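You operate a simulated robot arm through the tools that you are given. There is no shell and no other tool.

The job below is to be done with a simulated robot arm. You get a single attempt, and the scene is never put back.

## Task
Move the blue tube to the gripper ports and set the job card's air pressure.
Fine: shut the valve first, press the blue button once, open the valve again after.

Only the result counts: the job must be done as asked and must still hold three seconds after the hand-in. Knocking over, shifting, dropping, spilling or breaking anything else fails it.

## Robot
A 7-joint arm with a fingered hand, fixed in place. Base frame: the origin is on the floor under the middle of its stand, x ahead of it, y to its left, z up; the work surface is at about z = 0.86. Lengths are in m, angles in degrees, forces in N, time in s.
With the tool pointing down near the work surface it reaches from about 0.18 to 0.64 m from the base axis. Its first joint turns from -115.0 to 115.0 degrees. Payload 3.1 kg.
Tool frame: the origin (TCP) lies between the finger pads and is the grasp point; the fingertips stand 0.022 m ahead of it; z points along the fingers, y is the line along which they close. The gripper opens to 0.112 m; its body begins 0.06 m behind the TCP. The gripper is a hand of 3 fingers: y runs from the thumb to the fingers, the wrist lies at [0, 0, -0.218] in the tool frame, and closing takes about 1.5 s.
Orientation is that of the tool frame in the base frame, as a unit quaternion [x, y, z, w]. With the fingers straight down and closing along the base's y, the tool's x points along the base's -x, its y along +y and its z along -z.

## Interface
- The arm moves only by the tool drive_tool. Its arguments are lists of equal length, an entry for each row: "translation": the shift along the tool's x, y, z in units of 400 mm (1.0 is 400 mm), a list of three; "turn": the turn, a rotation vector about the tool's x, y, z in units of 60 degrees (1.0 is 60 degrees), a list of three; "fingers": the gripper command, from -1 (fully open) to 1 (shut), values between in proportion. In form: {"translation": [[tx, ty, tz], ...], "turn": [[wx, wy, wz], ...], "fingers": [fingers, ...]}. A call has 1 to 20 rows; each row is the pose to reach, as a shift and turn from the pose commanded when the call began, along the tool's axes at that moment. A call with a number of a shift or a turn outside -1 to 1 is refused whole. Rows are played at 5 a second. More than 0.05 m and 8.6 degrees between two rows, or a gripper value outside its range, and nothing of the call is played. Where a pose cannot be reached the arm comes as near as it can. A force on the tool above 40 N (or 10 N above the force at the start of the call, whichever is more), or a blocked arm, ends the call early, and 0.2 s more pass. Each finger travels about 0.108 m/s and halts on what it meets, pressing with about 33 N; the grip force reading is that of the motor and also rises with nothing between the fingers. The clock runs only during rows and for 0.2 s after the last one: add rows that repeat a pose to give the fingers time. It gives the time, the measured TCP pose, the force on the tool (base axes), the opening and the grip force at its end, in the units of the frame above (readings bear some noise), with the torque about the TCP (base axes, N m) and any sound that the robot's microphone picked up, and new pictures: "pictures" is both (left out), scene, wrist or none.
- Cameras (640 x 400 px; columns grow to the right, rows downward): "scene" is fixed at [0.0617, 0.6462, 1.6029]; the picture's right is [-0.85, -0.52, 0.00], its down [-0.32, 0.52, -0.79] and it looks along [0.41, -0.67, -0.61] (base axes); focal length 374 px, centre (320, 200). "wrist" rides on the gripper at [0.066, 0.003, -0.08] in the tool frame; the picture's right is [-0.05, 1.00, 0.00], its down [-0.77, -0.04, -0.64] and it looks along [-0.64, -0.03, 0.77] (tool axes); focal length 275 px, centre (320, 200). There is no depth. A picture from a camera that has moved, and an enlarged one, comes with that camera's place and axes in the base frame and with its lens. The place of the scene camera against the robot may be out by one fixed shift of up to 0.018 m in any direction.
- slide_trunk(by): slides the trunk up (or, below 0, down) by that many m; the arm rides with it, the base frame stays. It gives what a move gives, with no picture.
- grasp_type(shape): the hand has 3 fingers and takes this shape, open, in about a second: jaw (thumb against the fingers, like two jaws); tri (thumb and two fingers); tip (a fingertip pinch); poke (one finger out to press); point (the index stretched); flat (the hand flat); cup (the hand cupped); fist (a fist). The gripper value then closes the fingers along that shape, each until it touches; the sizes above hold for jaw. It gives what a move gives, with no picture.
- inspect(camera, box): a new picture of the part [left, top, right, bottom] of that camera's present view, enlarged. It takes no simulated time.
- finish_job(): hands the job in; it is judged then, once.

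Nothing tells you positions but the pictures and the camera data. Unless the task says otherwise, let go and move clear before handing in.

The tools are called after "Call:" as a command line: name --argument value ..., lists and objects as JSON in quotes. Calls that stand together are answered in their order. drive_tool: Moves the arm, as the interface text tells. Its arguments: {"type":"object","properties":{"translation":{"type":"array","items":{"type":"array","items":{"type":"number"}}},"turn":{"type":"array","items":{"type":"array","items":{"type":"number"}}},"fingers":{"type":"array","items":{"type":"number"}},"pictures":{"type":"string","enum":["both","scene","wrist","none"]}},"required":["translation","turn","fingers"]} The other tools are called the same way: slide_trunk (by) moves the trunk up or down; grasp_type (shape) gives the hand a shape; inspect (camera, box) takes an enlarged picture of a part of a camera's view; finish_job () hands the job in.

At the start:

```text
t: 0.0
ee_pos: [0.4178, -0.0483, 1.23]
orientation: [0.0, 1.0, 0.0, 0.001]
force: [0.1, 0.1, -0.1]
wrist_torque: [0.01, 0.0, 0.05]
grip_width: 0.1117
grasp_force: 0.1
shape: jaw
trunk travel left (down, up): [-0.825, 0.165]
```

scene: 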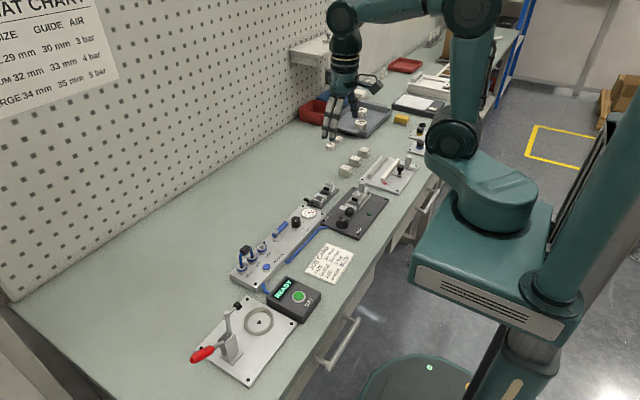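
wrist: 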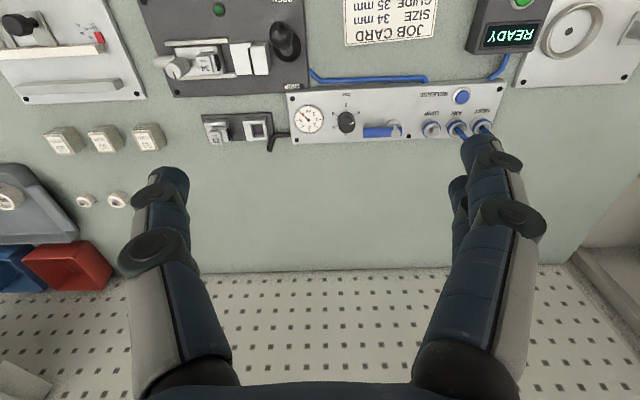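

I see a bench with an air panel (gauge, knob, blue valve lever, ports with tubes, a blue button), a job card and a mat chart on the wall. I will take enlarged pictures to read these before moving.

Call:
inspect --camera "scene" --box '[220, 170, 380, 310]'

Call:
inspect --camera "wrist" --box '[280, 60, 520, 160]'

Call:
inspect --camera "wrist" --box '[330, 0, 450, 50]'

Call:
inspect --camera "scene" --box '[0, 0, 140, 130]'

Call:
inspect --camera "scene" --box '[300, 235, 360, 290]'

```text
2.86 times, centred on (300, 240) of scene
camera zoom: at [0.0617, 0.6462, 1.6029], right [-0.85, -0.52, 0.0], down [-0.32, 0.52, -0.79], along [0.41, -0.67, -0.61], focal length 1068 px, centre (377, 86)
```

zoom: 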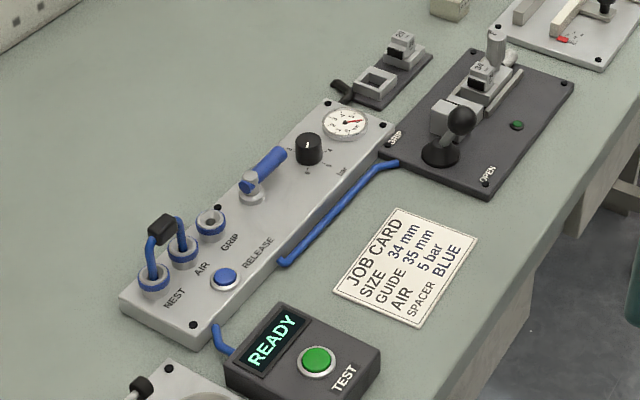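

```text
2.67 times, centred on (400, 110) of wrist
camera zoom: at [0.3522, -0.0439, 1.313], right [0.05, 1.0, 0.0], down [0.77, -0.04, 0.64], along [0.64, -0.03, -0.77], focal length 734 px, centre (107, 440)
```

zoom: 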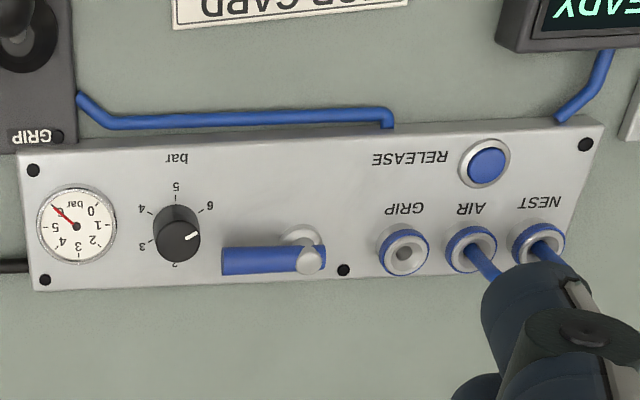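

```text
5.33 times, centred on (390, 25) of wrist
camera zoom: at [0.3522, -0.0439, 1.313], right [0.05, 1.0, 0.0], down [0.77, -0.04, 0.64], along [0.64, -0.03, -0.77], focal length 1468 px, centre (-53, 1133)
```

zoom: 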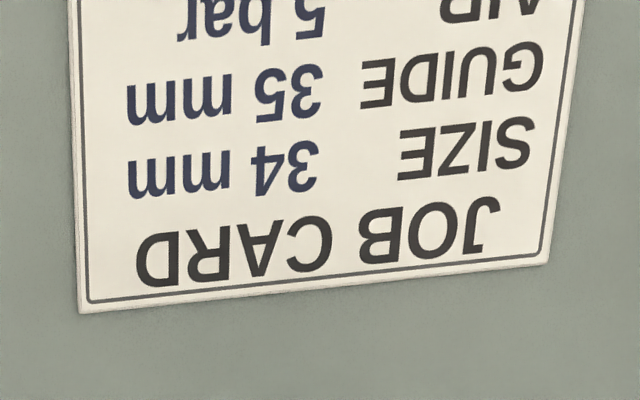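

```text
3.08 times, centred on (70, 65) of scene
camera zoom: at [0.0617, 0.6462, 1.6029], right [-0.85, -0.52, 0.0], down [-0.32, 0.52, -0.79], along [0.41, -0.67, -0.61], focal length 1150 px, centre (1089, 615)
```

zoom: 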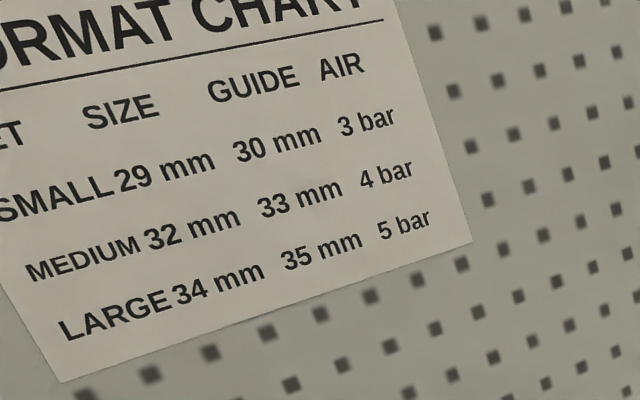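

```text
7.27 times, centred on (330, 262) of scene
camera zoom: at [0.0617, 0.6462, 1.6029], right [-0.85, -0.52, 0.0], down [-0.32, 0.52, -0.79], along [0.41, -0.67, -0.61], focal length 2719 px, centre (247, -254)
```

zoom: 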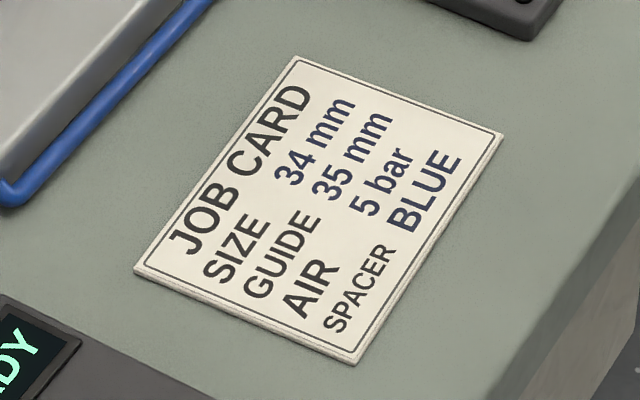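

The card asks for 5 bar. The panel is centred at about x=0.55, with the jumper tube between NEST and AIR. I'm moving the hand above it for closer pictures.

Call:
drive_tool --translation '[[-0.034, 0.062, 0.0625], [-0.068, 0.123, 0.125], [-0.103, 0.185, 0.1875], [-0.137, 0.247, 0.25], [-0.171, 0.308, 0.3125], [-0.2055, 0.37, 0.375], [-0.2055, 0.37, 0.375]]' --turn '[[0, 0, 0], [0, 0, 0], [0, 0, 0], [0, 0, 0], [0, 0, 0], [0, 0, 0], [0, 0, 0]]' --fingers '[-1, -1, -1, -1, -1, -1, -1]'

```text
t: 1.6
ee_pos: [0.5001, 0.0994, 1.0829]
orientation: [0.001, 1.0, 0.0, 0.001]
force: [0.1, 0.3, -0.3]
wrist_torque: [0.0, -0.05, 0.04]
grip_width: 0.1122
grasp_force: 0.2
shape: jaw
trunk travel left (down, up): [-0.825, 0.165]
camera wrist: at [0.434, 0.104, 1.1649], right [0.05, 1.0, 0.0], down [0.77, -0.04, 0.64], along [0.64, -0.03, -0.77], focal length 275 px, centre (320, 200)
```

scene: 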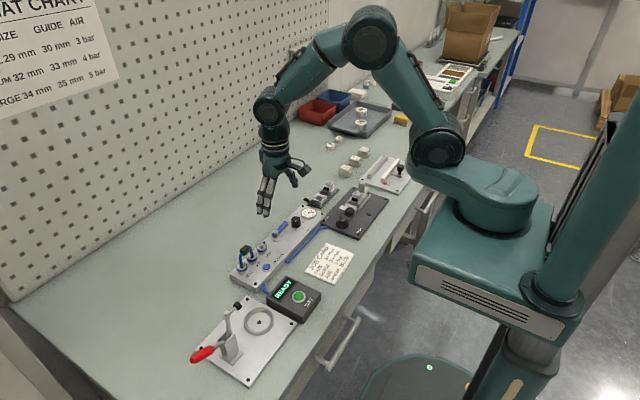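
wrist: 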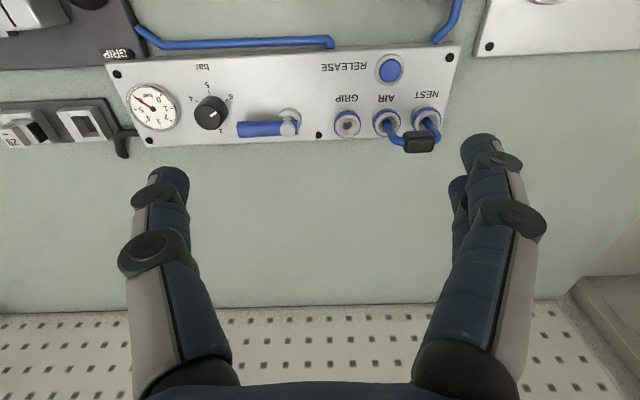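

The panel is now well in view. I'm zooming on the knob and gauge, the valve and the tube.

Call:
inspect --camera "wrist" --box '[110, 60, 290, 160]'

Call:
inspect --camera "wrist" --box '[220, 40, 480, 170]'

Call:
inspect --camera "scene" --box '[225, 200, 325, 290]'

```text
3.56 times, centred on (200, 110) of wrist
camera zoom: at [0.434, 0.104, 1.1649], right [0.05, 1.0, 0.0], down [0.77, -0.04, 0.64], along [0.64, -0.03, -0.77], focal length 979 px, centre (747, 520)
```

zoom: 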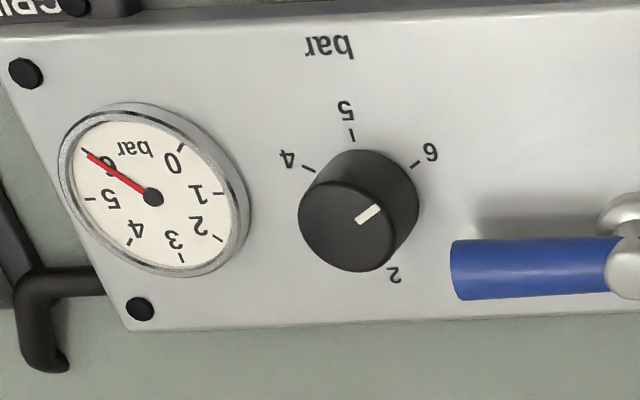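

```text
2.46 times, centred on (350, 105) of wrist
camera zoom: at [0.434, 0.104, 1.1649], right [0.05, 1.0, 0.0], down [0.77, -0.04, 0.64], along [0.64, -0.03, -0.77], focal length 678 px, centre (246, 434)
```

zoom: 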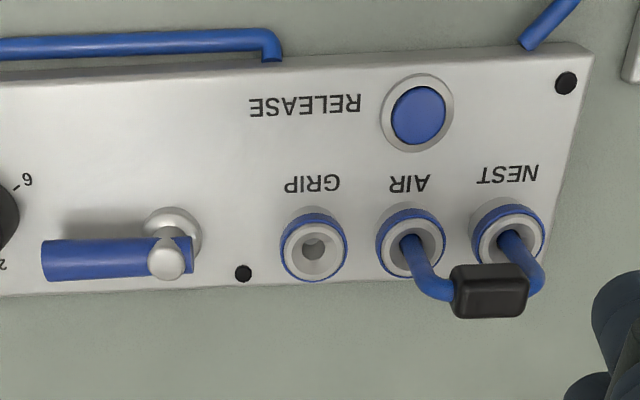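

```text
4.44 times, centred on (275, 245) of scene
camera zoom: at [0.0617, 0.6462, 1.6029], right [-0.85, -0.52, 0.0], down [-0.32, 0.52, -0.79], along [0.41, -0.67, -0.61], focal length 1662 px, centre (520, 0)
```

zoom: 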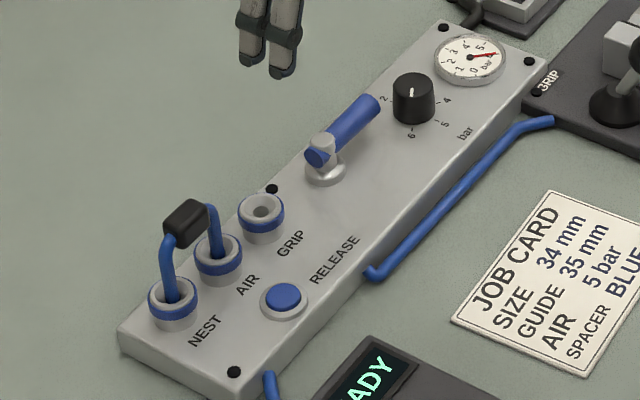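

The knob is at 6 bar and has to go to 5. The lever's stem is at about (0.552, 0.066) with the lever end toward -y, the button is at about (0.507, 0.166), and the tube block is at about (0.554, 0.187, 0.943). I'll try the poke shape here in free air and see where its fingertip lies.

Call:
grasp_type --shape "poke"

Call:
inspect --camera "wrist" --box '[0, 0, 640, 400]'

Call:
inspect --camera "scene" --box '[225, 120, 345, 230]'

```text
t: 2.5
ee_pos: [0.4993, 0.0996, 1.0824]
orientation: [0.0, 1.0, 0.001, -0.001]
force: [-0.4, 0.4, -0.2]
wrist_torque: [-0.01, 0.03, 0.0]
grip_width: 0.0
grasp_force: 0.0
shape: poke
trunk travel left (down, up): [-0.825, 0.165]
```

```text
1.00 times, centred on (320, 200) of wrist (not enlarged: the box is as wide or as high as the picture)
camera zoom: at [0.4344, 0.1045, 1.1647], right [0.05, 1.0, 0.0], down [0.77, -0.04, 0.64], along [0.64, -0.03, -0.77], focal length 275 px, centre (320, 200)
```

zoom: 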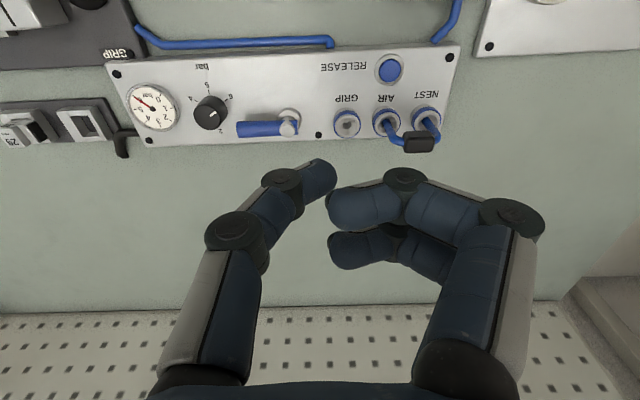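

```text
3.64 times, centred on (285, 175) of scene
camera zoom: at [0.0617, 0.6462, 1.6029], right [-0.85, -0.52, 0.0], down [-0.32, 0.52, -0.79], along [0.41, -0.67, -0.61], focal length 1360 px, centre (447, 291)
```

zoom: 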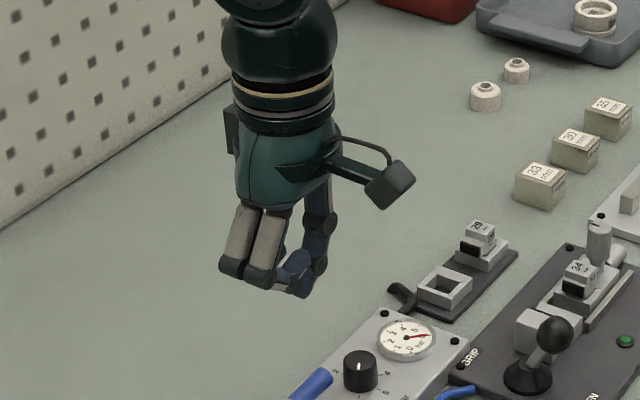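

The poke tip is at tool (0, 0, 0.022). For the lever I'd rather cage it between thumb and fingers, so I'm going back to jaw. I'll turn the hand 90° counter-clockwise and bring it above the lever.

Call:
grasp_type --shape "jaw"

Call:
drive_tool --translation '[[-0.02, -0.027, 0], [-0.042, -0.053, 0], [-0.064, -0.08, 0], [-0.085, -0.106, 0], [-0.106, -0.133, 0], [-0.1275, -0.159, 0]]' --turn '[[0, 0, -0.125], [0, 0, -0.25], [0, 0, -0.375], [0, 0, -0.5], [0, 0, -0.625], [0, 0, -0.75]]' --fingers '[-1, -1, -1, -1, -1, -1]' --pictures "none"

Call:
drive_tool --translation '[[0, 0, 0], [0, 0, 0], [0, 0, 0], [0, 0, 0], [0, 0, 0], [0, 0, 0], [0, 0, 0]]' --turn '[[0, 0, -0.125], [0, 0, -0.25], [0, 0, -0.375], [0, 0, -0.5], [0, 0, -0.625], [0, 0, -0.75], [0, 0, -0.75]]' --fingers '[-1, -1, -1, -1, -1, -1, -1]'

```text
t: 3.4
ee_pos: [0.5019, 0.1002, 1.0818]
orientation: [-0.001, 1.0, -0.001, 0.0]
force: [0.2, 0.0, 0.8]
wrist_torque: [-0.05, 0.02, 0.02]
grip_width: 0.1118
grasp_force: 0.0
shape: jaw
trunk travel left (down, up): [-0.825, 0.165]
```

```text
t: 4.8
ee_pos: [0.5499, 0.0357, 1.0805]
orientation: [-0.384, 0.923, 0.0, 0.0]
force: [-0.3, -0.6, -0.2]
wrist_torque: [0.0, -0.02, -0.03]
grip_width: 0.112
grasp_force: 0.1
shape: jaw
trunk travel left (down, up): [-0.825, 0.165]
```

```text
t: 6.4
ee_pos: [0.5506, 0.0361, 1.0812]
orientation: [0.708, -0.706, 0.0, 0.001]
force: [-0.4, 0.1, -0.1]
wrist_torque: [-0.01, -0.02, 0.03]
grip_width: 0.1121
grasp_force: 0.1
shape: jaw
trunk travel left (down, up): [-0.825, 0.165]
camera wrist: at [0.5483, -0.0286, 1.1629], right [-1.0, 0.04, 0.0], down [0.03, 0.77, 0.64], along [0.03, 0.64, -0.77], focal length 275 px, centre (320, 200)
```

scene: 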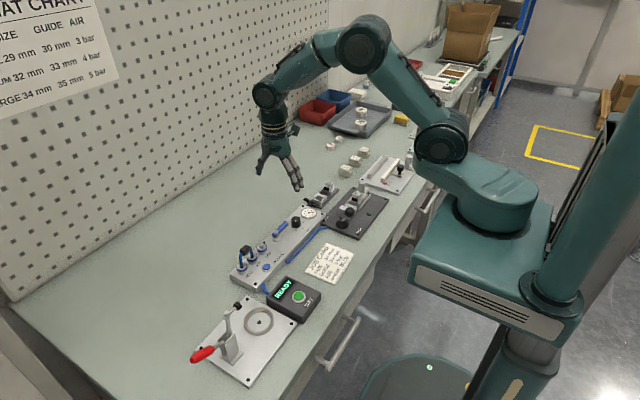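
wrist: 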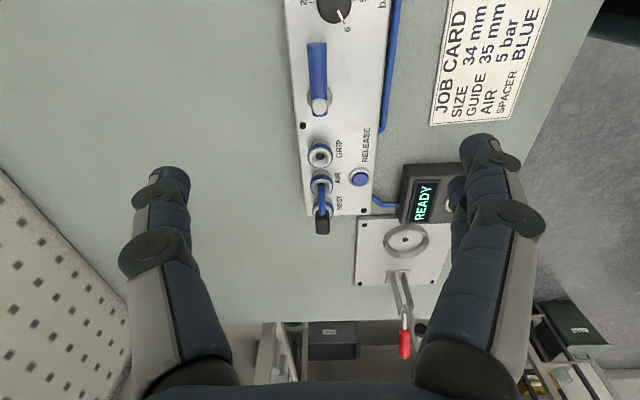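

The hand is turned and above the lever, with the lever axis at x≈0.553 and the pivot at y≈0.066. I'll check it in close-up before going down.

Call:
inspect --camera "wrist" --box '[270, 0, 400, 120]'

Call:
inspect --camera "wrist" --box '[270, 120, 400, 250]'

```text
3.33 times, centred on (335, 60) of wrist
camera zoom: at [0.5483, -0.0286, 1.1629], right [-1.0, 0.04, 0.0], down [0.03, 0.77, 0.64], along [0.03, 0.64, -0.77], focal length 918 px, centre (270, 667)
```

zoom: 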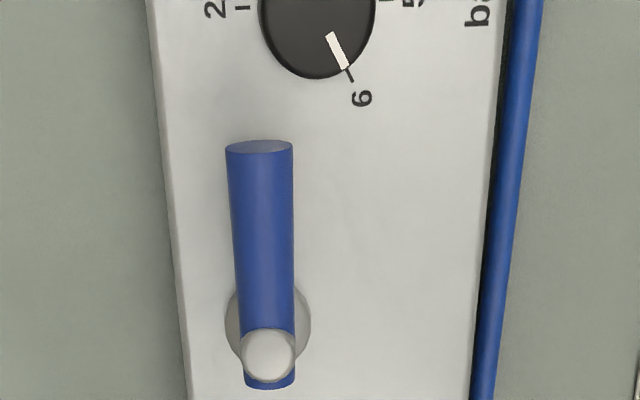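

```text
3.08 times, centred on (335, 185) of wrist
camera zoom: at [0.5483, -0.0286, 1.1629], right [-1.0, 0.04, 0.0], down [0.03, 0.77, 0.64], along [0.03, 0.64, -0.77], focal length 847 px, centre (274, 246)
```

zoom: 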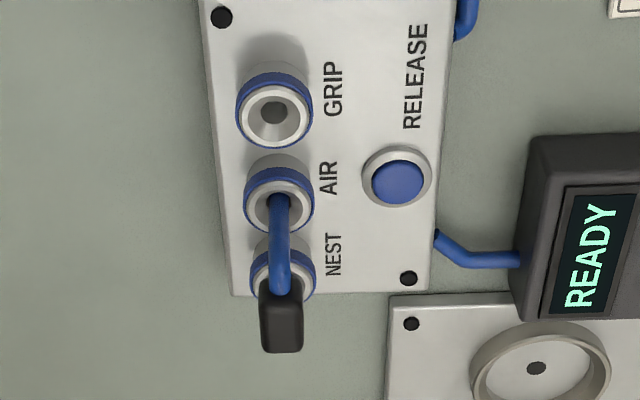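

The lever is about 0.016 m thick and the knob's white mark points to 6. I'm lowering the hand over the lever with the fingers partly closed, then checking.

Call:
drive_tool --translation '[[0, 0, 0.075], [-0.001, -0.001, 0.15], [-0.0025, -0.0025, 0.225], [-0.0025, -0.0025, 0.3], [-0.0025, -0.0025, 0.3], [-0.0025, -0.0025, 0.3]]' --turn '[[0, 0, 0], [0, 0, 0], [0, 0, 0], [0, 0, 0], [0, 0, 0], [0, 0, 0]]' --fingers '[-0.5, 0, 0.286, 0.286, 0.286, 0.286]'

```text
t: 7.8
ee_pos: [0.5514, 0.0368, 0.9612]
orientation: [-0.707, 0.707, 0.0, 0.0]
force: [-0.8, 0.2, -0.4]
wrist_torque: [0.01, 0.0, -0.02]
grip_width: 0.0402
grasp_force: 0.1
shape: jaw
trunk travel left (down, up): [-0.825, 0.165]
camera wrist: at [0.5492, -0.0276, 1.0434], right [-1.0, 0.05, 0.0], down [0.04, 0.77, 0.64], along [0.03, 0.64, -0.77], focal length 275 px, centre (320, 200)
```

scene: 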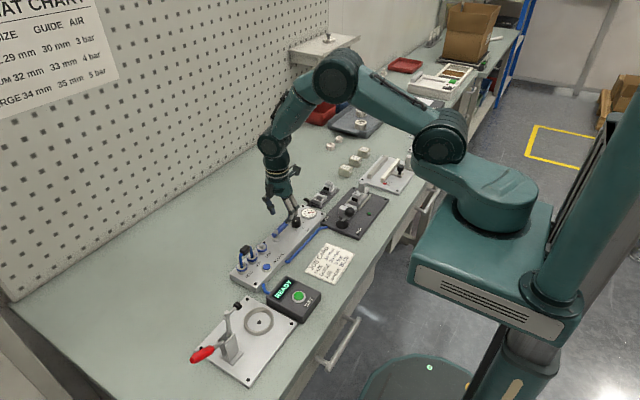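
wrist: 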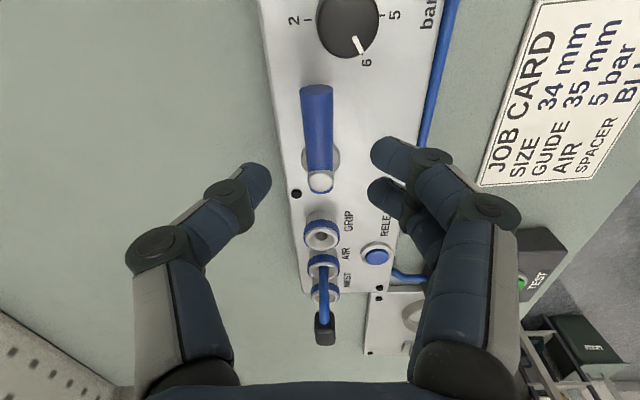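

The fingers straddle the lever cleanly. I'm going straight down 45 mm.

Call:
drive_tool --translation '[[0, 0, 0.03], [0, 0, 0.06], [0, 0, 0.09], [0, 0, 0.114], [0, 0, 0.114]]' --turn '[[0, 0, 0], [0, 0, 0], [0, 0, 0], [0, 0, 0], [0, 0, 0]]' --fingers '[0.286, 0.286, 0.286, 0.286, 0.286]'

```text
t: 9.0
ee_pos: [0.5526, 0.0373, 0.9152]
orientation: [-0.707, 0.707, -0.001, 0.0]
force: [-0.1, -0.1, 0.3]
wrist_torque: [-0.01, -0.01, -0.01]
grip_width: 0.0404
grasp_force: 0.1
shape: jaw
trunk travel left (down, up): [-0.825, 0.165]
camera wrist: at [0.5497, -0.027, 0.9973], right [-1.0, 0.05, 0.0], down [0.04, 0.77, 0.64], along [0.03, 0.64, -0.77], focal length 275 px, centre (320, 200)
```

scene: 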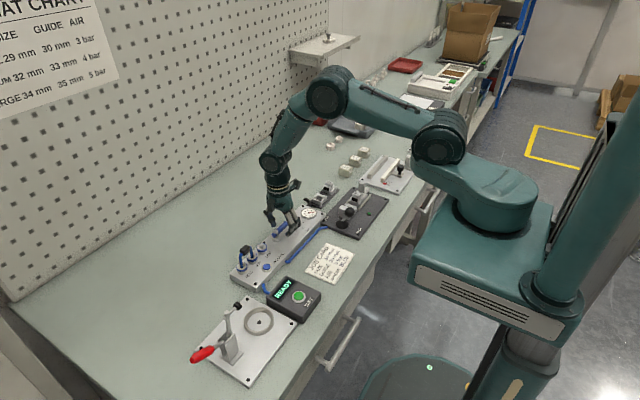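
wrist: 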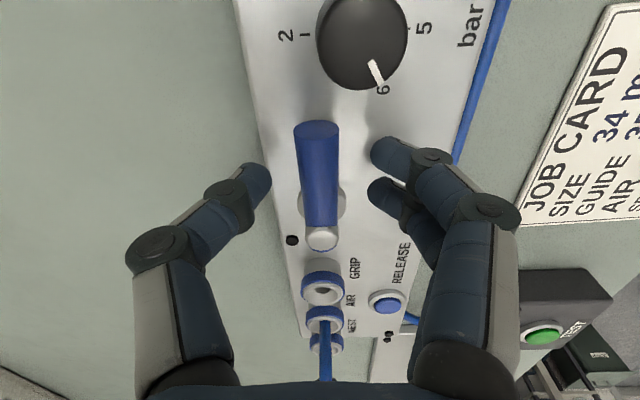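

The lever sits between the thumb and the fingers and nothing touches yet. I'll narrow the gap and swing 45° clockwise about the pivot while watching the force.

Call:
drive_tool --translation '[[0, 0, 0], [0, 0, 0], [-0.0006, 0.0088, 0], [-0.0023, 0.0175, 0], [-0.0051, 0.0258, 0], [-0.009, 0.0338, 0], [-0.0139, 0.0411, 0], [-0.0198, 0.0477, 0], [-0.0198, 0.0477, 0]]' --turn '[[0, 0, 0], [0, 0, 0], [0, 0, 0.125], [0, 0, 0.25], [0, 0, 0.375], [0, 0, 0.5], [0, 0, 0.625], [0, 0, 0.75], [0, 0, 0.75]]' --fingers '[0.5, 0.5, 0.5, 0.5, 0.5, 0.5, 0.5, 0.5, 0.5]'

```text
t: 11.0
ee_pos: [0.5323, 0.0441, 0.9139]
orientation: [-0.382, 0.924, 0.0, 0.0]
force: [1.3, 0.4, 1.2]
wrist_torque: [-0.03, 0.0, 0.05]
grip_width: 0.029
grasp_force: 0.1
shape: jaw
trunk travel left (down, up): [-0.825, 0.165]
camera wrist: at [0.4843, 0.0017, 0.9964], right [-0.67, 0.74, 0.0], down [0.57, 0.52, 0.64], along [0.47, 0.43, -0.77], focal length 275 px, centre (320, 200)
```

scene: 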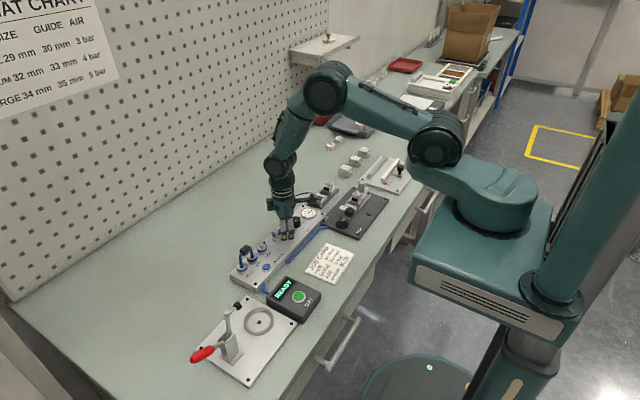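
wrist: 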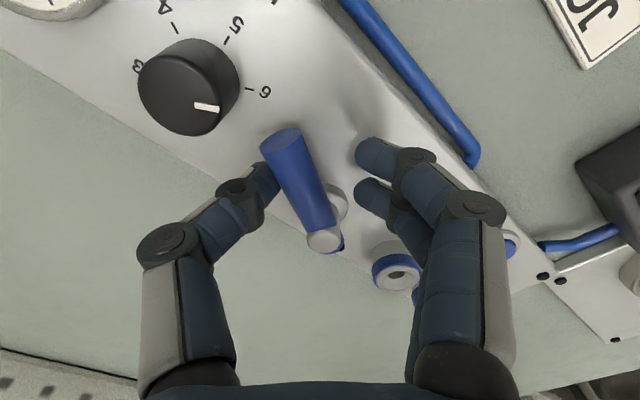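

The lever follows and turned roughly halfway, with low force. I'm carrying on clockwise.

Call:
drive_tool --translation '[[-0.0006, 0.0088, 0], [-0.0023, 0.0175, 0], [-0.0051, 0.0258, 0], [-0.009, 0.0338, 0], [-0.0139, 0.0411, 0], [-0.0198, 0.0477, 0], [-0.0264, 0.0536, 0], [-0.0264, 0.0536, 0]]' --turn '[[0, 0, 0.125], [0, 0, 0.25], [0, 0, 0.375], [0, 0, 0.5], [0, 0, 0.625], [0, 0, 0.75], [0, 0, 0.875], [0, 0, 0.875]]' --fingers '[0.5, 0.5, 0.5, 0.5, 0.5, 0.5, 0.5, 0.5]'

```text
t: 12.8
ee_pos: [0.5251, 0.0679, 0.9158]
orientation: [0.065, 0.998, 0.0, 0.0]
force: [-0.2, -1.7, -1.9]
wrist_torque: [-0.02, 0.02, 0.0]
grip_width: 0.0291
grasp_force: 0.1
shape: jaw
trunk travel left (down, up): [-0.825, 0.165]
camera wrist: at [0.4609, 0.0807, 0.9974], right [0.18, 0.98, 0.0], down [0.76, -0.14, 0.64], along [0.63, -0.11, -0.77], focal length 275 px, centre (320, 200)
```

scene: 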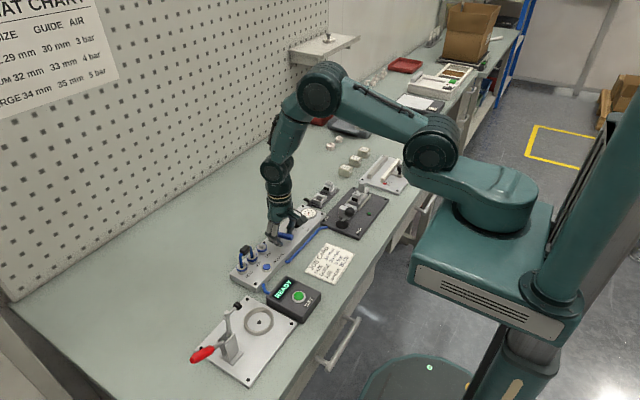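
wrist: 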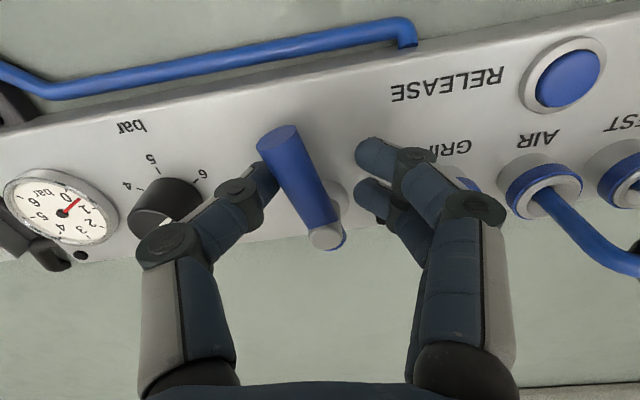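

The lever is about 80° round and lagging the hand because of the slack. I'll close the gap a little and turn a few degrees more until I feel the stop.

Call:
drive_tool --translation '[[0, 0, 0], [0, 0, 0], [0, 0, 0], [-0.0003, 0.0059, 0], [-0.0003, 0.0059, 0], [-0.001, 0.0117, 0], [-0.001, 0.0117, 0]]' --turn '[[0, 0, 0], [0, 0, 0], [0, 0, 0], [0, 0, 0.0833], [0, 0, 0.0833], [0, 0, 0.1667], [0, 0, 0.1667]]' --fingers '[0.55, 0.6, 0.6, 0.6, 0.6, 0.6, 0.6]'

```text
t: 14.4
ee_pos: [0.5262, 0.0723, 0.9152]
orientation: [0.152, 0.988, 0.0, 0.001]
force: [-0.7, -1.8, -0.7]
wrist_torque: [-0.02, 0.03, -0.01]
grip_width: 0.0242
grasp_force: 0.1
shape: jaw
trunk travel left (down, up): [-0.825, 0.165]
camera wrist: at [0.4647, 0.0964, 0.9976], right [0.35, 0.94, 0.0], down [0.72, -0.27, 0.64], along [0.6, -0.22, -0.77], focal length 275 px, centre (320, 200)
```

scene: 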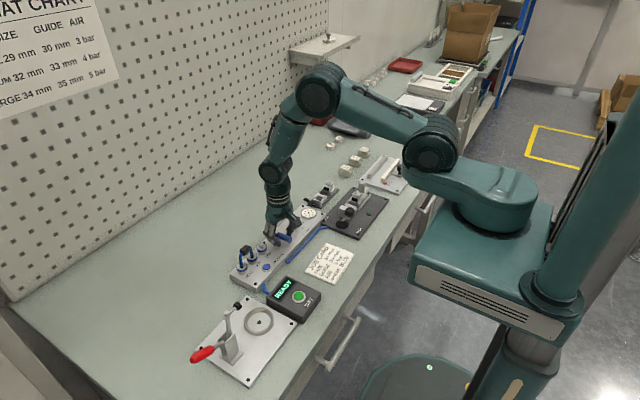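
wrist: 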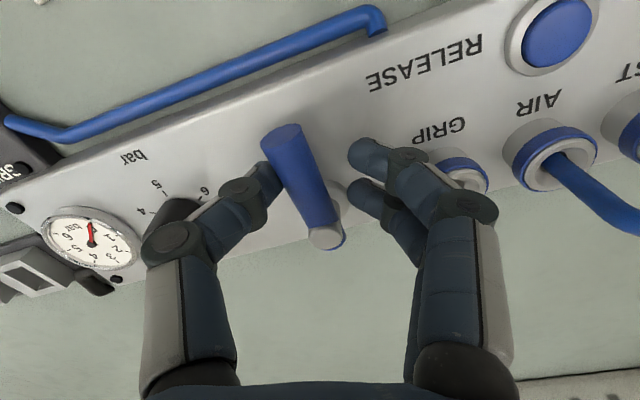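

The lever is at about 90° now and still has no stop force. I'll nudge further to find the stop.

Call:
drive_tool --translation '[[-0.0003, 0.0059, 0], [-0.0003, 0.0059, 0], [-0.001, 0.0117, 0], [-0.001, 0.0117, 0]]' --turn '[[0, 0, 0.0833], [0, 0, 0.0833], [0, 0, 0.1667], [0, 0, 0.1667]]' --fingers '[0.6, 0.6, 0.6, 0.6]' --pictures "wrist"

```text
t: 15.4
ee_pos: [0.5281, 0.0753, 0.9155]
orientation: [0.239, 0.971, 0.0, 0.0]
force: [3.4, -8.8, 0.7]
wrist_torque: [-0.16, -0.09, 0.14]
grip_width: 0.0263
grasp_force: 0.1
shape: jaw
trunk travel left (down, up): [-0.825, 0.165]
camera wrist: at [0.4722, 0.1097, 0.9977], right [0.5, 0.86, 0.0], down [0.67, -0.39, 0.64], along [0.55, -0.32, -0.77], focal length 275 px, centre (320, 200)
```

wrist: 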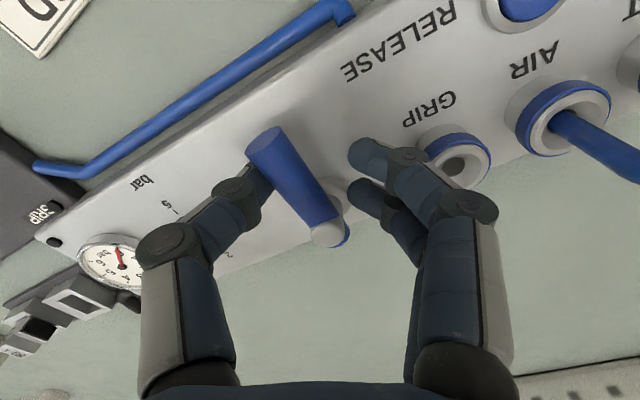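

The force jumped to about 9 N, so the lever is against its stop: the valve is shut and the gauge has dropped. I'll back off to centre on the lever, open slightly and lift straight up.

Call:
drive_tool --translation '[[-0.0003, -0.0059, 0], [-0.001, -0.0117, 0], [-0.0023, -0.0175, 0], [-0.0041, -0.0231, 0], [-0.0041, -0.0231, 0], [-0.0041, -0.0231, -0.05], [-0.0041, -0.0231, -0.125], [-0.0041, -0.0231, -0.225], [-0.0041, -0.0231, -0.325], [-0.0041, -0.0231, -0.325]]' --turn '[[0, 0, -0.0833], [0, 0, -0.1667], [0, 0, -0.25], [0, 0, -0.333], [0, 0, -0.333], [0, 0, -0.333], [0, 0, -0.333], [0, 0, -0.333], [0, 0, -0.333], [0, 0, -0.333]]' --fingers '[0.55, 0.5, 0.4, 0.4, 0.4, 0.4, 0.4, 0.4, 0.4, 0.4]'

```text
t: 17.6
ee_pos: [0.5249, 0.0669, 1.0455]
orientation: [0.065, 0.998, 0.0, -0.001]
force: [0.3, 1.3, 0.5]
wrist_torque: [-0.05, 0.0, 0.01]
grip_width: 0.0332
grasp_force: 0.1
shape: jaw
trunk travel left (down, up): [-0.825, 0.165]
camera wrist: at [0.4601, 0.0808, 1.1283], right [0.18, 0.98, 0.0], down [0.76, -0.14, 0.64], along [0.63, -0.11, -0.77], focal length 275 px, centre (320, 200)
```

scene: 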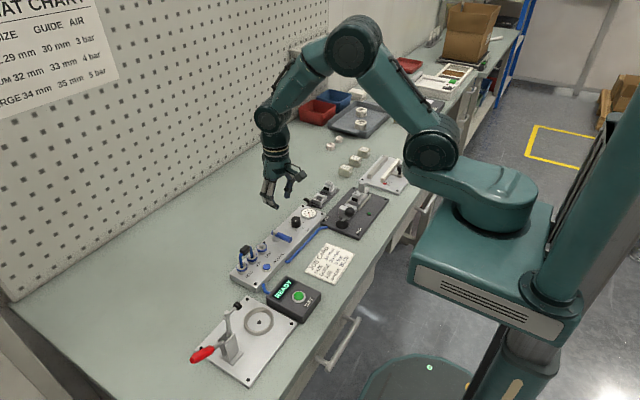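
wrist: 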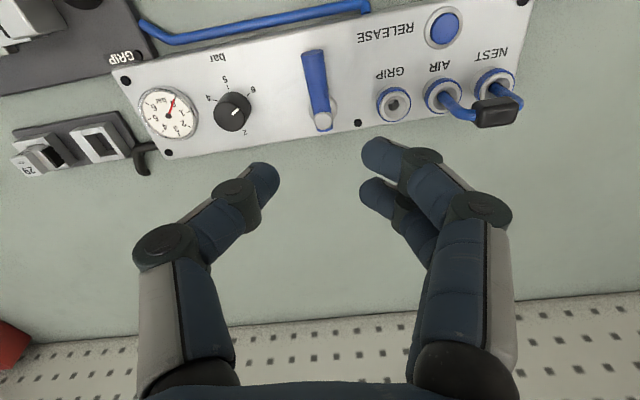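

Call:
inspect --camera "wrist" --box '[120, 30, 350, 170]'

Call:
inspect --camera "wrist" --box '[350, 0, 530, 140]'

Call:
grasp_type --shape "poke"

```text
2.78 times, centred on (235, 100) of wrist
camera zoom: at [0.4601, 0.0808, 1.1283], right [0.18, 0.98, 0.0], down [0.76, -0.14, 0.64], along [0.63, -0.11, -0.77], focal length 766 px, centre (556, 478)
```

zoom: 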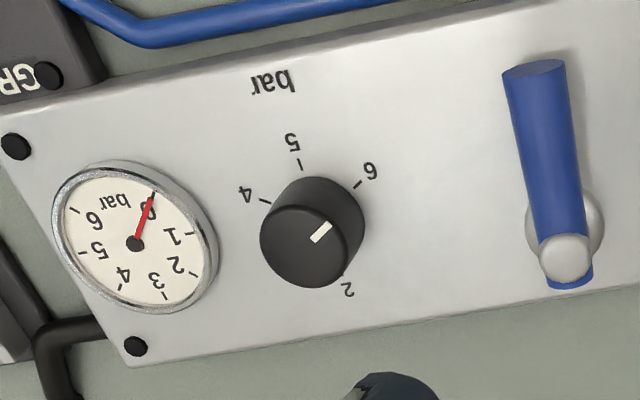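

```text
2.86 times, centred on (440, 70) of wrist
camera zoom: at [0.4601, 0.0808, 1.1283], right [0.18, 0.98, 0.0], down [0.76, -0.14, 0.64], along [0.63, -0.11, -0.77], focal length 786 px, centre (-23, 571)
```

zoom: 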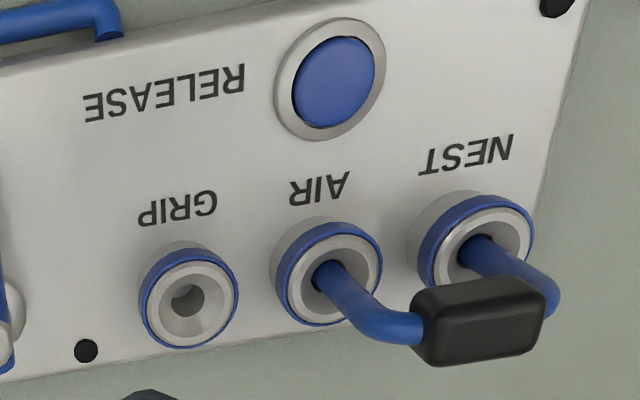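

```text
t: 18.5
ee_pos: [0.5257, 0.0669, 1.0458]
orientation: [0.066, 0.998, 0.0, -0.001]
force: [-0.6, 0.0, 0.8]
wrist_torque: [0.04, -0.02, 0.0]
grip_width: 0.0
grasp_force: 0.1
shape: poke
trunk travel left (down, up): [-0.825, 0.165]
```

The gauge reads 0, so the valve is shut, and the hand is in poke shape. I'll move it above the RELEASE button at about (0.5075, 0.166) and stop about 40 mm above it.

Call:
drive_tool --translation '[[0.019, 0.059, 0], [0.038, 0.118, 0], [0.057, 0.177, 0], [0.076, 0.236, 0], [0.076, 0.236, 0.08], [0.076, 0.236, 0.16], [0.076, 0.236, 0.24], [0.076, 0.236, 0.24]]' --turn '[[0, 0, -0.03], [0, 0, -0.06], [0, 0, -0.09], [0, 0, -0.125], [0, 0, -0.125], [0, 0, -0.125], [0, 0, -0.125], [0, 0, -0.125]]' --fingers '[-1, -1, -1, -1, -1, -1, -1, -1]'

```text
t: 20.3
ee_pos: [0.5064, 0.1666, 0.9487]
orientation: [0.0, 1.0, 0.0, 0.0]
force: [-0.7, 0.1, 0.6]
wrist_torque: [0.0, 0.0, 0.01]
grip_width: 0.0003
grasp_force: 0.1
shape: poke
trunk travel left (down, up): [-0.825, 0.165]
camera wrist: at [0.4401, 0.1705, 1.0312], right [0.05, 1.0, 0.0], down [0.77, -0.04, 0.64], along [0.64, -0.03, -0.77], focal length 275 px, centre (320, 200)
```

scene: 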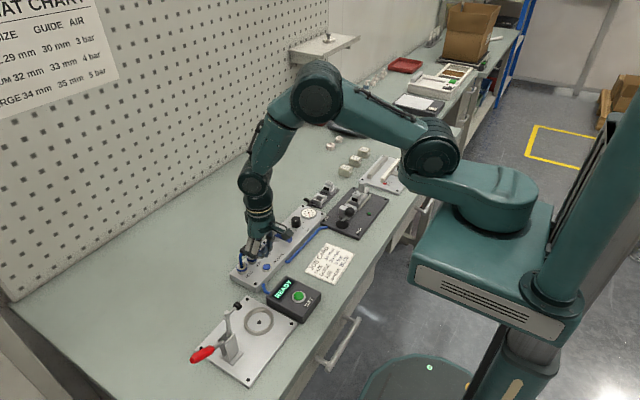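
wrist: 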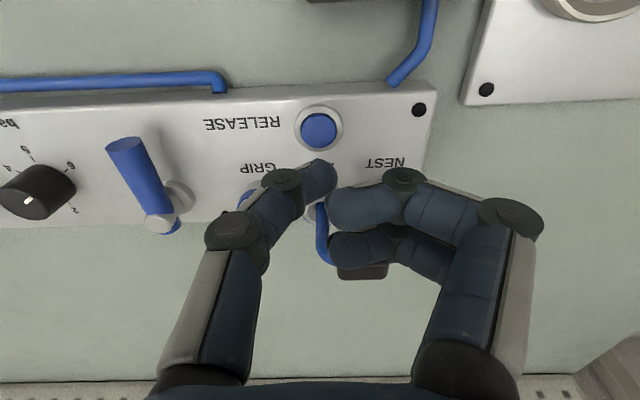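

The poke tip is within 1 mm of the button axis. I'll press straight down in small steps and watch the force.

Call:
drive_tool --translation '[[0, 0, 0.045], [0, 0, 0.08], [0, 0, 0.09], [0, 0, 0.0975], [0, 0, 0.1025], [0, 0, 0.1075]]' --turn '[[0, 0, 0], [0, 0, 0], [0, 0, 0], [0, 0, 0], [0, 0, 0], [0, 0, 0]]' --fingers '[-1, -1, -1, -1, -1, -1]'

```text
t: 21.7
ee_pos: [0.507, 0.1638, 0.9076]
orientation: [0.0, 1.0, 0.002, 0.001]
force: [0.6, -0.8, 8.9]
wrist_torque: [0.02, -0.03, 0.0]
grip_width: 0.0
grasp_force: 0.1
shape: poke
trunk travel left (down, up): [-0.825, 0.165]
heard: click
camera wrist: at [0.4408, 0.1689, 0.9894], right [0.05, 1.0, 0.0], down [0.77, -0.04, 0.64], along [0.64, -0.03, -0.77], focal length 275 px, centre (320, 200)
```

scene: 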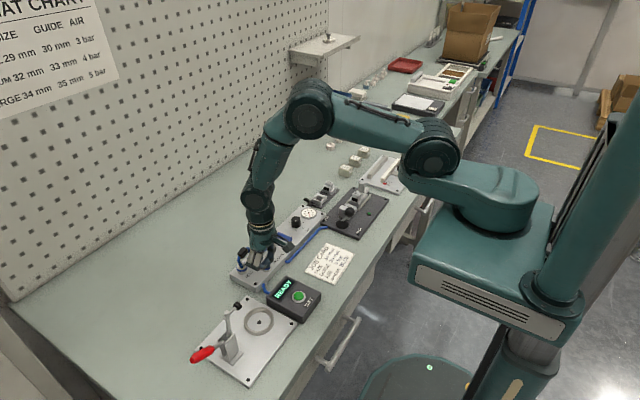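
wrist: 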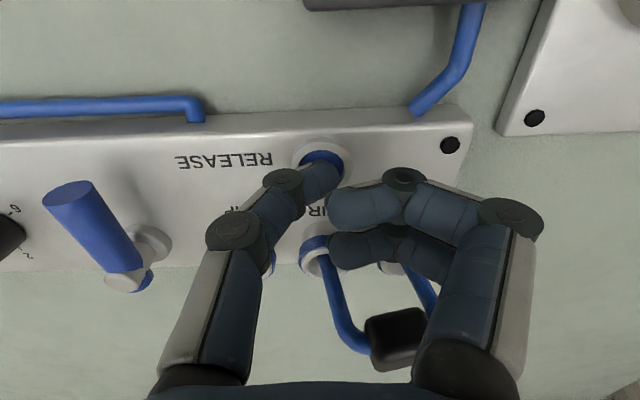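

There was one click, at about 9 N. I'm lifting straight off, then changing back to jaw.

Call:
drive_tool --translation '[[0, 0, -0.05], [0, 0, -0.15], [0, 0, -0.25], [0, 0, -0.35], [0, 0, -0.425], [0, 0, -0.425]]' --turn '[[0, 0, 0], [0, 0, 0], [0, 0, 0], [0, 0, 0], [0, 0, 0], [0, 0, 0]]' --fingers '[-1, -1, -1, -1, -1, -1]' --pictures "none"

Call:
grasp_type --shape "jaw"

Call:
inspect --camera "wrist" --box '[0, 0, 640, 400]'

```text
t: 23.1
ee_pos: [0.5074, 0.1664, 1.0765]
orientation: [0.0, 1.0, 0.0, 0.0]
force: [-0.3, -0.4, -0.4]
wrist_torque: [0.01, 0.02, -0.01]
grip_width: 0.0
grasp_force: 0.0
shape: poke
trunk travel left (down, up): [-0.825, 0.165]
```

```text
t: 24.0
ee_pos: [0.5072, 0.1672, 1.0775]
orientation: [0.0, 1.0, 0.0, 0.001]
force: [-0.3, 0.8, 0.5]
wrist_torque: [0.03, -0.01, -0.02]
grip_width: 0.112
grasp_force: 0.0
shape: jaw
trunk travel left (down, up): [-0.825, 0.165]
```

```text
1.00 times, centred on (320, 200) of wrist (not enlarged: the box is as wide or as high as the picture)
camera zoom: at [0.4411, 0.1705, 1.159], right [0.05, 1.0, 0.0], down [0.77, -0.04, 0.64], along [0.64, -0.03, -0.77], focal length 275 px, centre (320, 200)
```

zoom: 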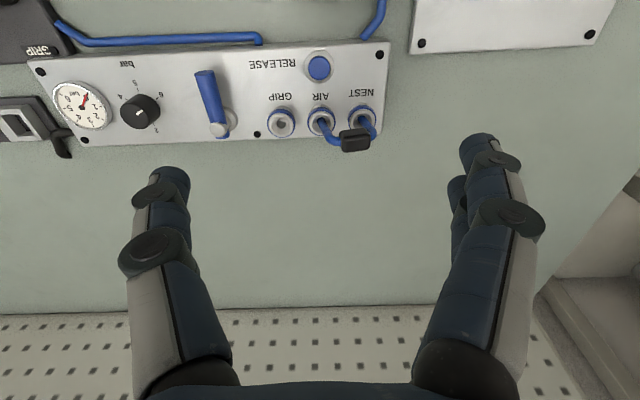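

The block looks slightly different from before, so I'm checking the tube closely from both cameras.

Call:
inspect --camera "wrist" --box '[250, 40, 410, 170]'

Call:
inspect --camera "scene" --box '[225, 200, 325, 290]'

Call:
inspect --camera "wrist" --box '[30, 30, 250, 160]'

```text
3.08 times, centred on (330, 105) of wrist
camera zoom: at [0.4411, 0.1705, 1.159], right [0.05, 1.0, 0.0], down [0.77, -0.04, 0.64], along [0.64, -0.03, -0.77], focal length 847 px, centre (289, 492)
```

zoom: 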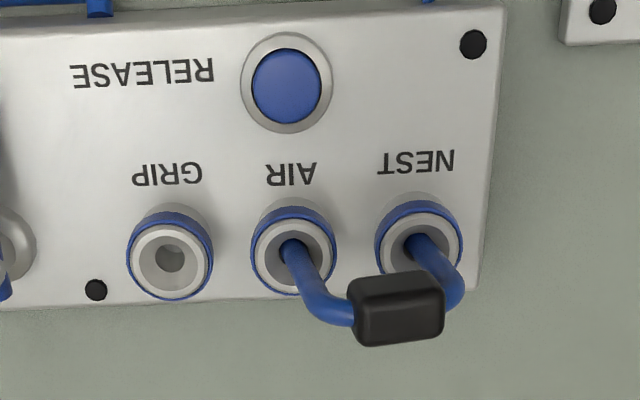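

```text
4.44 times, centred on (275, 245) of scene
camera zoom: at [0.0617, 0.6462, 1.6029], right [-0.85, -0.52, 0.0], down [-0.32, 0.52, -0.79], along [0.41, -0.67, -0.61], focal length 1662 px, centre (520, 0)
```

zoom: 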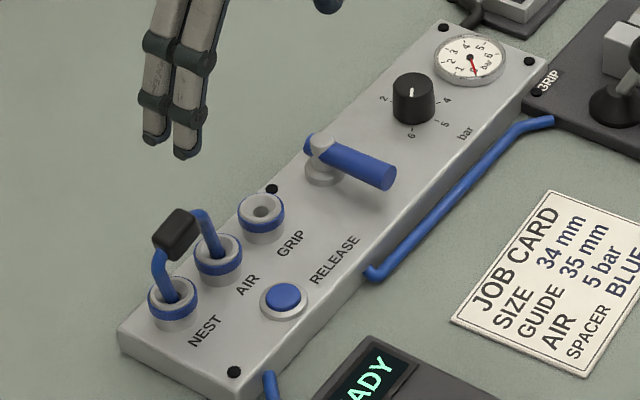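

```text
2.91 times, centred on (140, 95) of wrist
camera zoom: at [0.4411, 0.1705, 1.159], right [0.05, 1.0, 0.0], down [0.77, -0.04, 0.64], along [0.64, -0.03, -0.77], focal length 801 px, centre (844, 506)
```

zoom: 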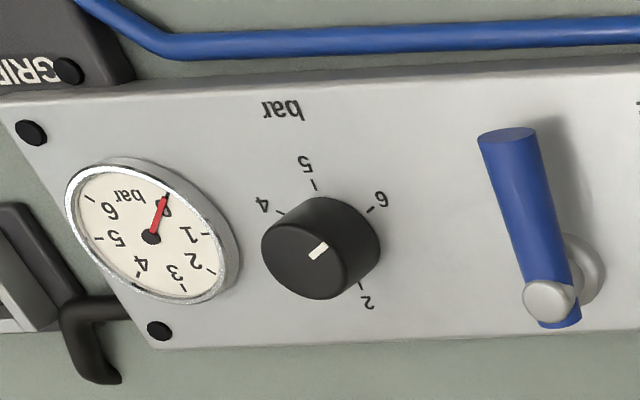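

The loop is leaning about 9 mm toward +y. I'll look more closely at how it sits before gripping it.

Call:
inspect --camera "scene" --box '[245, 235, 295, 280]'

Call:
inspect --camera "wrist" --box '[300, 90, 390, 155]'

```text
8.89 times, centred on (270, 258) of scene
camera zoom: at [0.0617, 0.6462, 1.6029], right [-0.85, -0.52, 0.0], down [-0.32, 0.52, -0.79], along [0.41, -0.67, -0.61], focal length 3324 px, centre (764, -311)
```

zoom: 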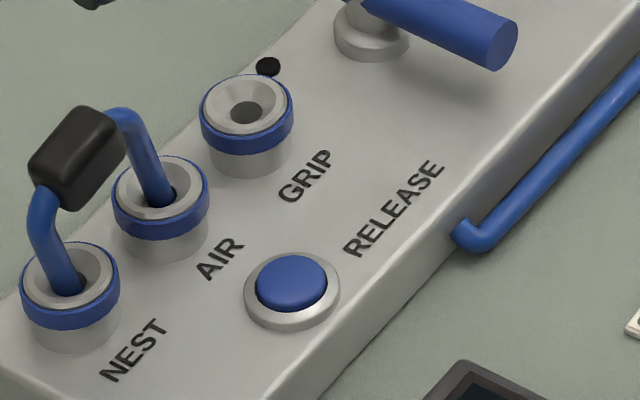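

```text
6.15 times, centred on (345, 122) of wrist
camera zoom: at [0.4411, 0.1705, 1.159], right [0.05, 1.0, 0.0], down [0.77, -0.04, 0.64], along [0.64, -0.03, -0.77], focal length 1694 px, centre (166, 677)
```

zoom: 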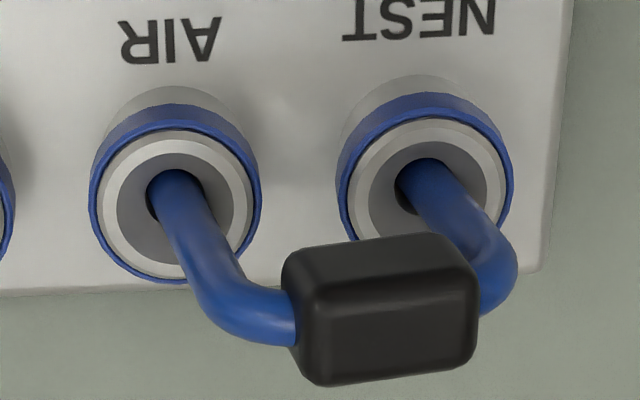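

The loop is now loose and leaning about 10° toward +y, with the block centre at about (0.5546, 0.1955, 0.941). I'll turn the hand to close along x and move above the block.

Call:
drive_tool --translation '[[-0.02, 0.012, 0], [-0.04, 0.024, 0], [-0.06, 0.036, 0], [-0.08, 0.048, 0], [-0.1, 0.06, 0], [-0.118, 0.07, 0]]' --turn '[[0, 0, -0.125], [0, 0, -0.25], [0, 0, -0.375], [0, 0, -0.5], [0, 0, -0.625], [0, 0, -0.75]]' --fingers '[-1, -1, -1, -1, -1, -1]' --pictures "none"

Call:
drive_tool --translation '[[0, 0, 0], [0, 0, 0], [0, 0, 0], [0, 0, 0], [0, 0, 0], [0, 0, 0], [0, 0, 0]]' --turn '[[0, 0, -0.125], [0, 0, -0.25], [0, 0, -0.375], [0, 0, -0.5], [0, 0, -0.625], [0, 0, -0.75], [0, 0, -0.75]]' --fingers '[-1, -1, -1, -1, -1, -0.5, -0.2]' --pictures "wrist"

Call:
inspect --camera "wrist" --box '[250, 50, 410, 170]'

```text
t: 25.4
ee_pos: [0.5551, 0.1933, 1.0747]
orientation: [-0.383, 0.924, 0.001, 0.0]
force: [-0.1, -0.1, 1.4]
wrist_torque: [-0.02, 0.02, 0.01]
grip_width: 0.1117
grasp_force: 0.2
shape: jaw
trunk travel left (down, up): [-0.825, 0.165]
```

```text
t: 27.0
ee_pos: [0.5551, 0.1929, 1.0744]
orientation: [0.708, -0.706, 0.0, 0.0]
force: [-0.4, 0.0, 0.1]
wrist_torque: [0.01, -0.04, 0.03]
grip_width: 0.0679
grasp_force: 0.0
shape: jaw
trunk travel left (down, up): [-0.825, 0.165]
camera wrist: at [0.5521, 0.1282, 1.1581], right [-1.0, 0.04, 0.0], down [0.03, 0.77, 0.64], along [0.03, 0.63, -0.77], focal length 275 px, centre (320, 200)
```

wrist: 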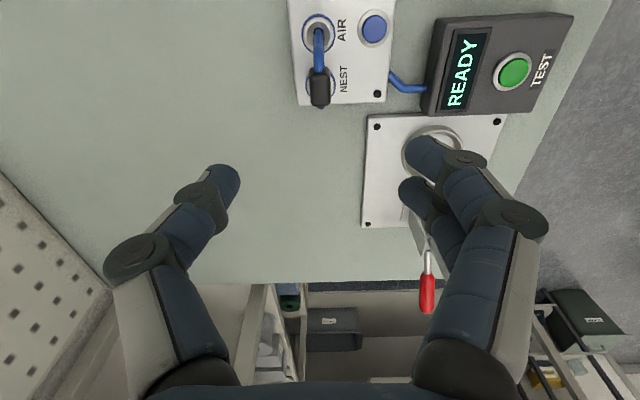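

```text
3.33 times, centred on (330, 110) of wrist
camera zoom: at [0.5521, 0.1282, 1.1581], right [-1.0, 0.04, 0.0], down [0.03, 0.77, 0.64], along [0.03, 0.63, -0.77], focal length 918 px, centre (287, 500)
```

zoom: 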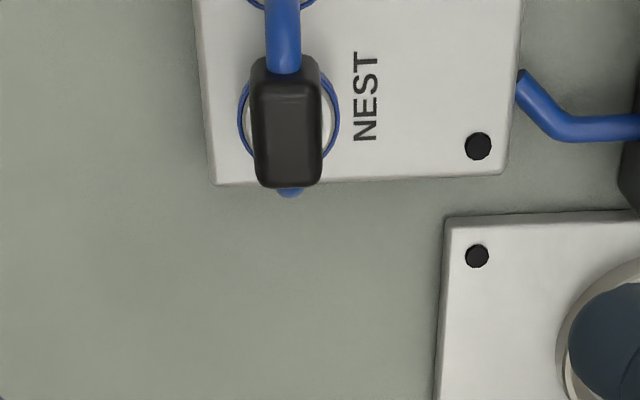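

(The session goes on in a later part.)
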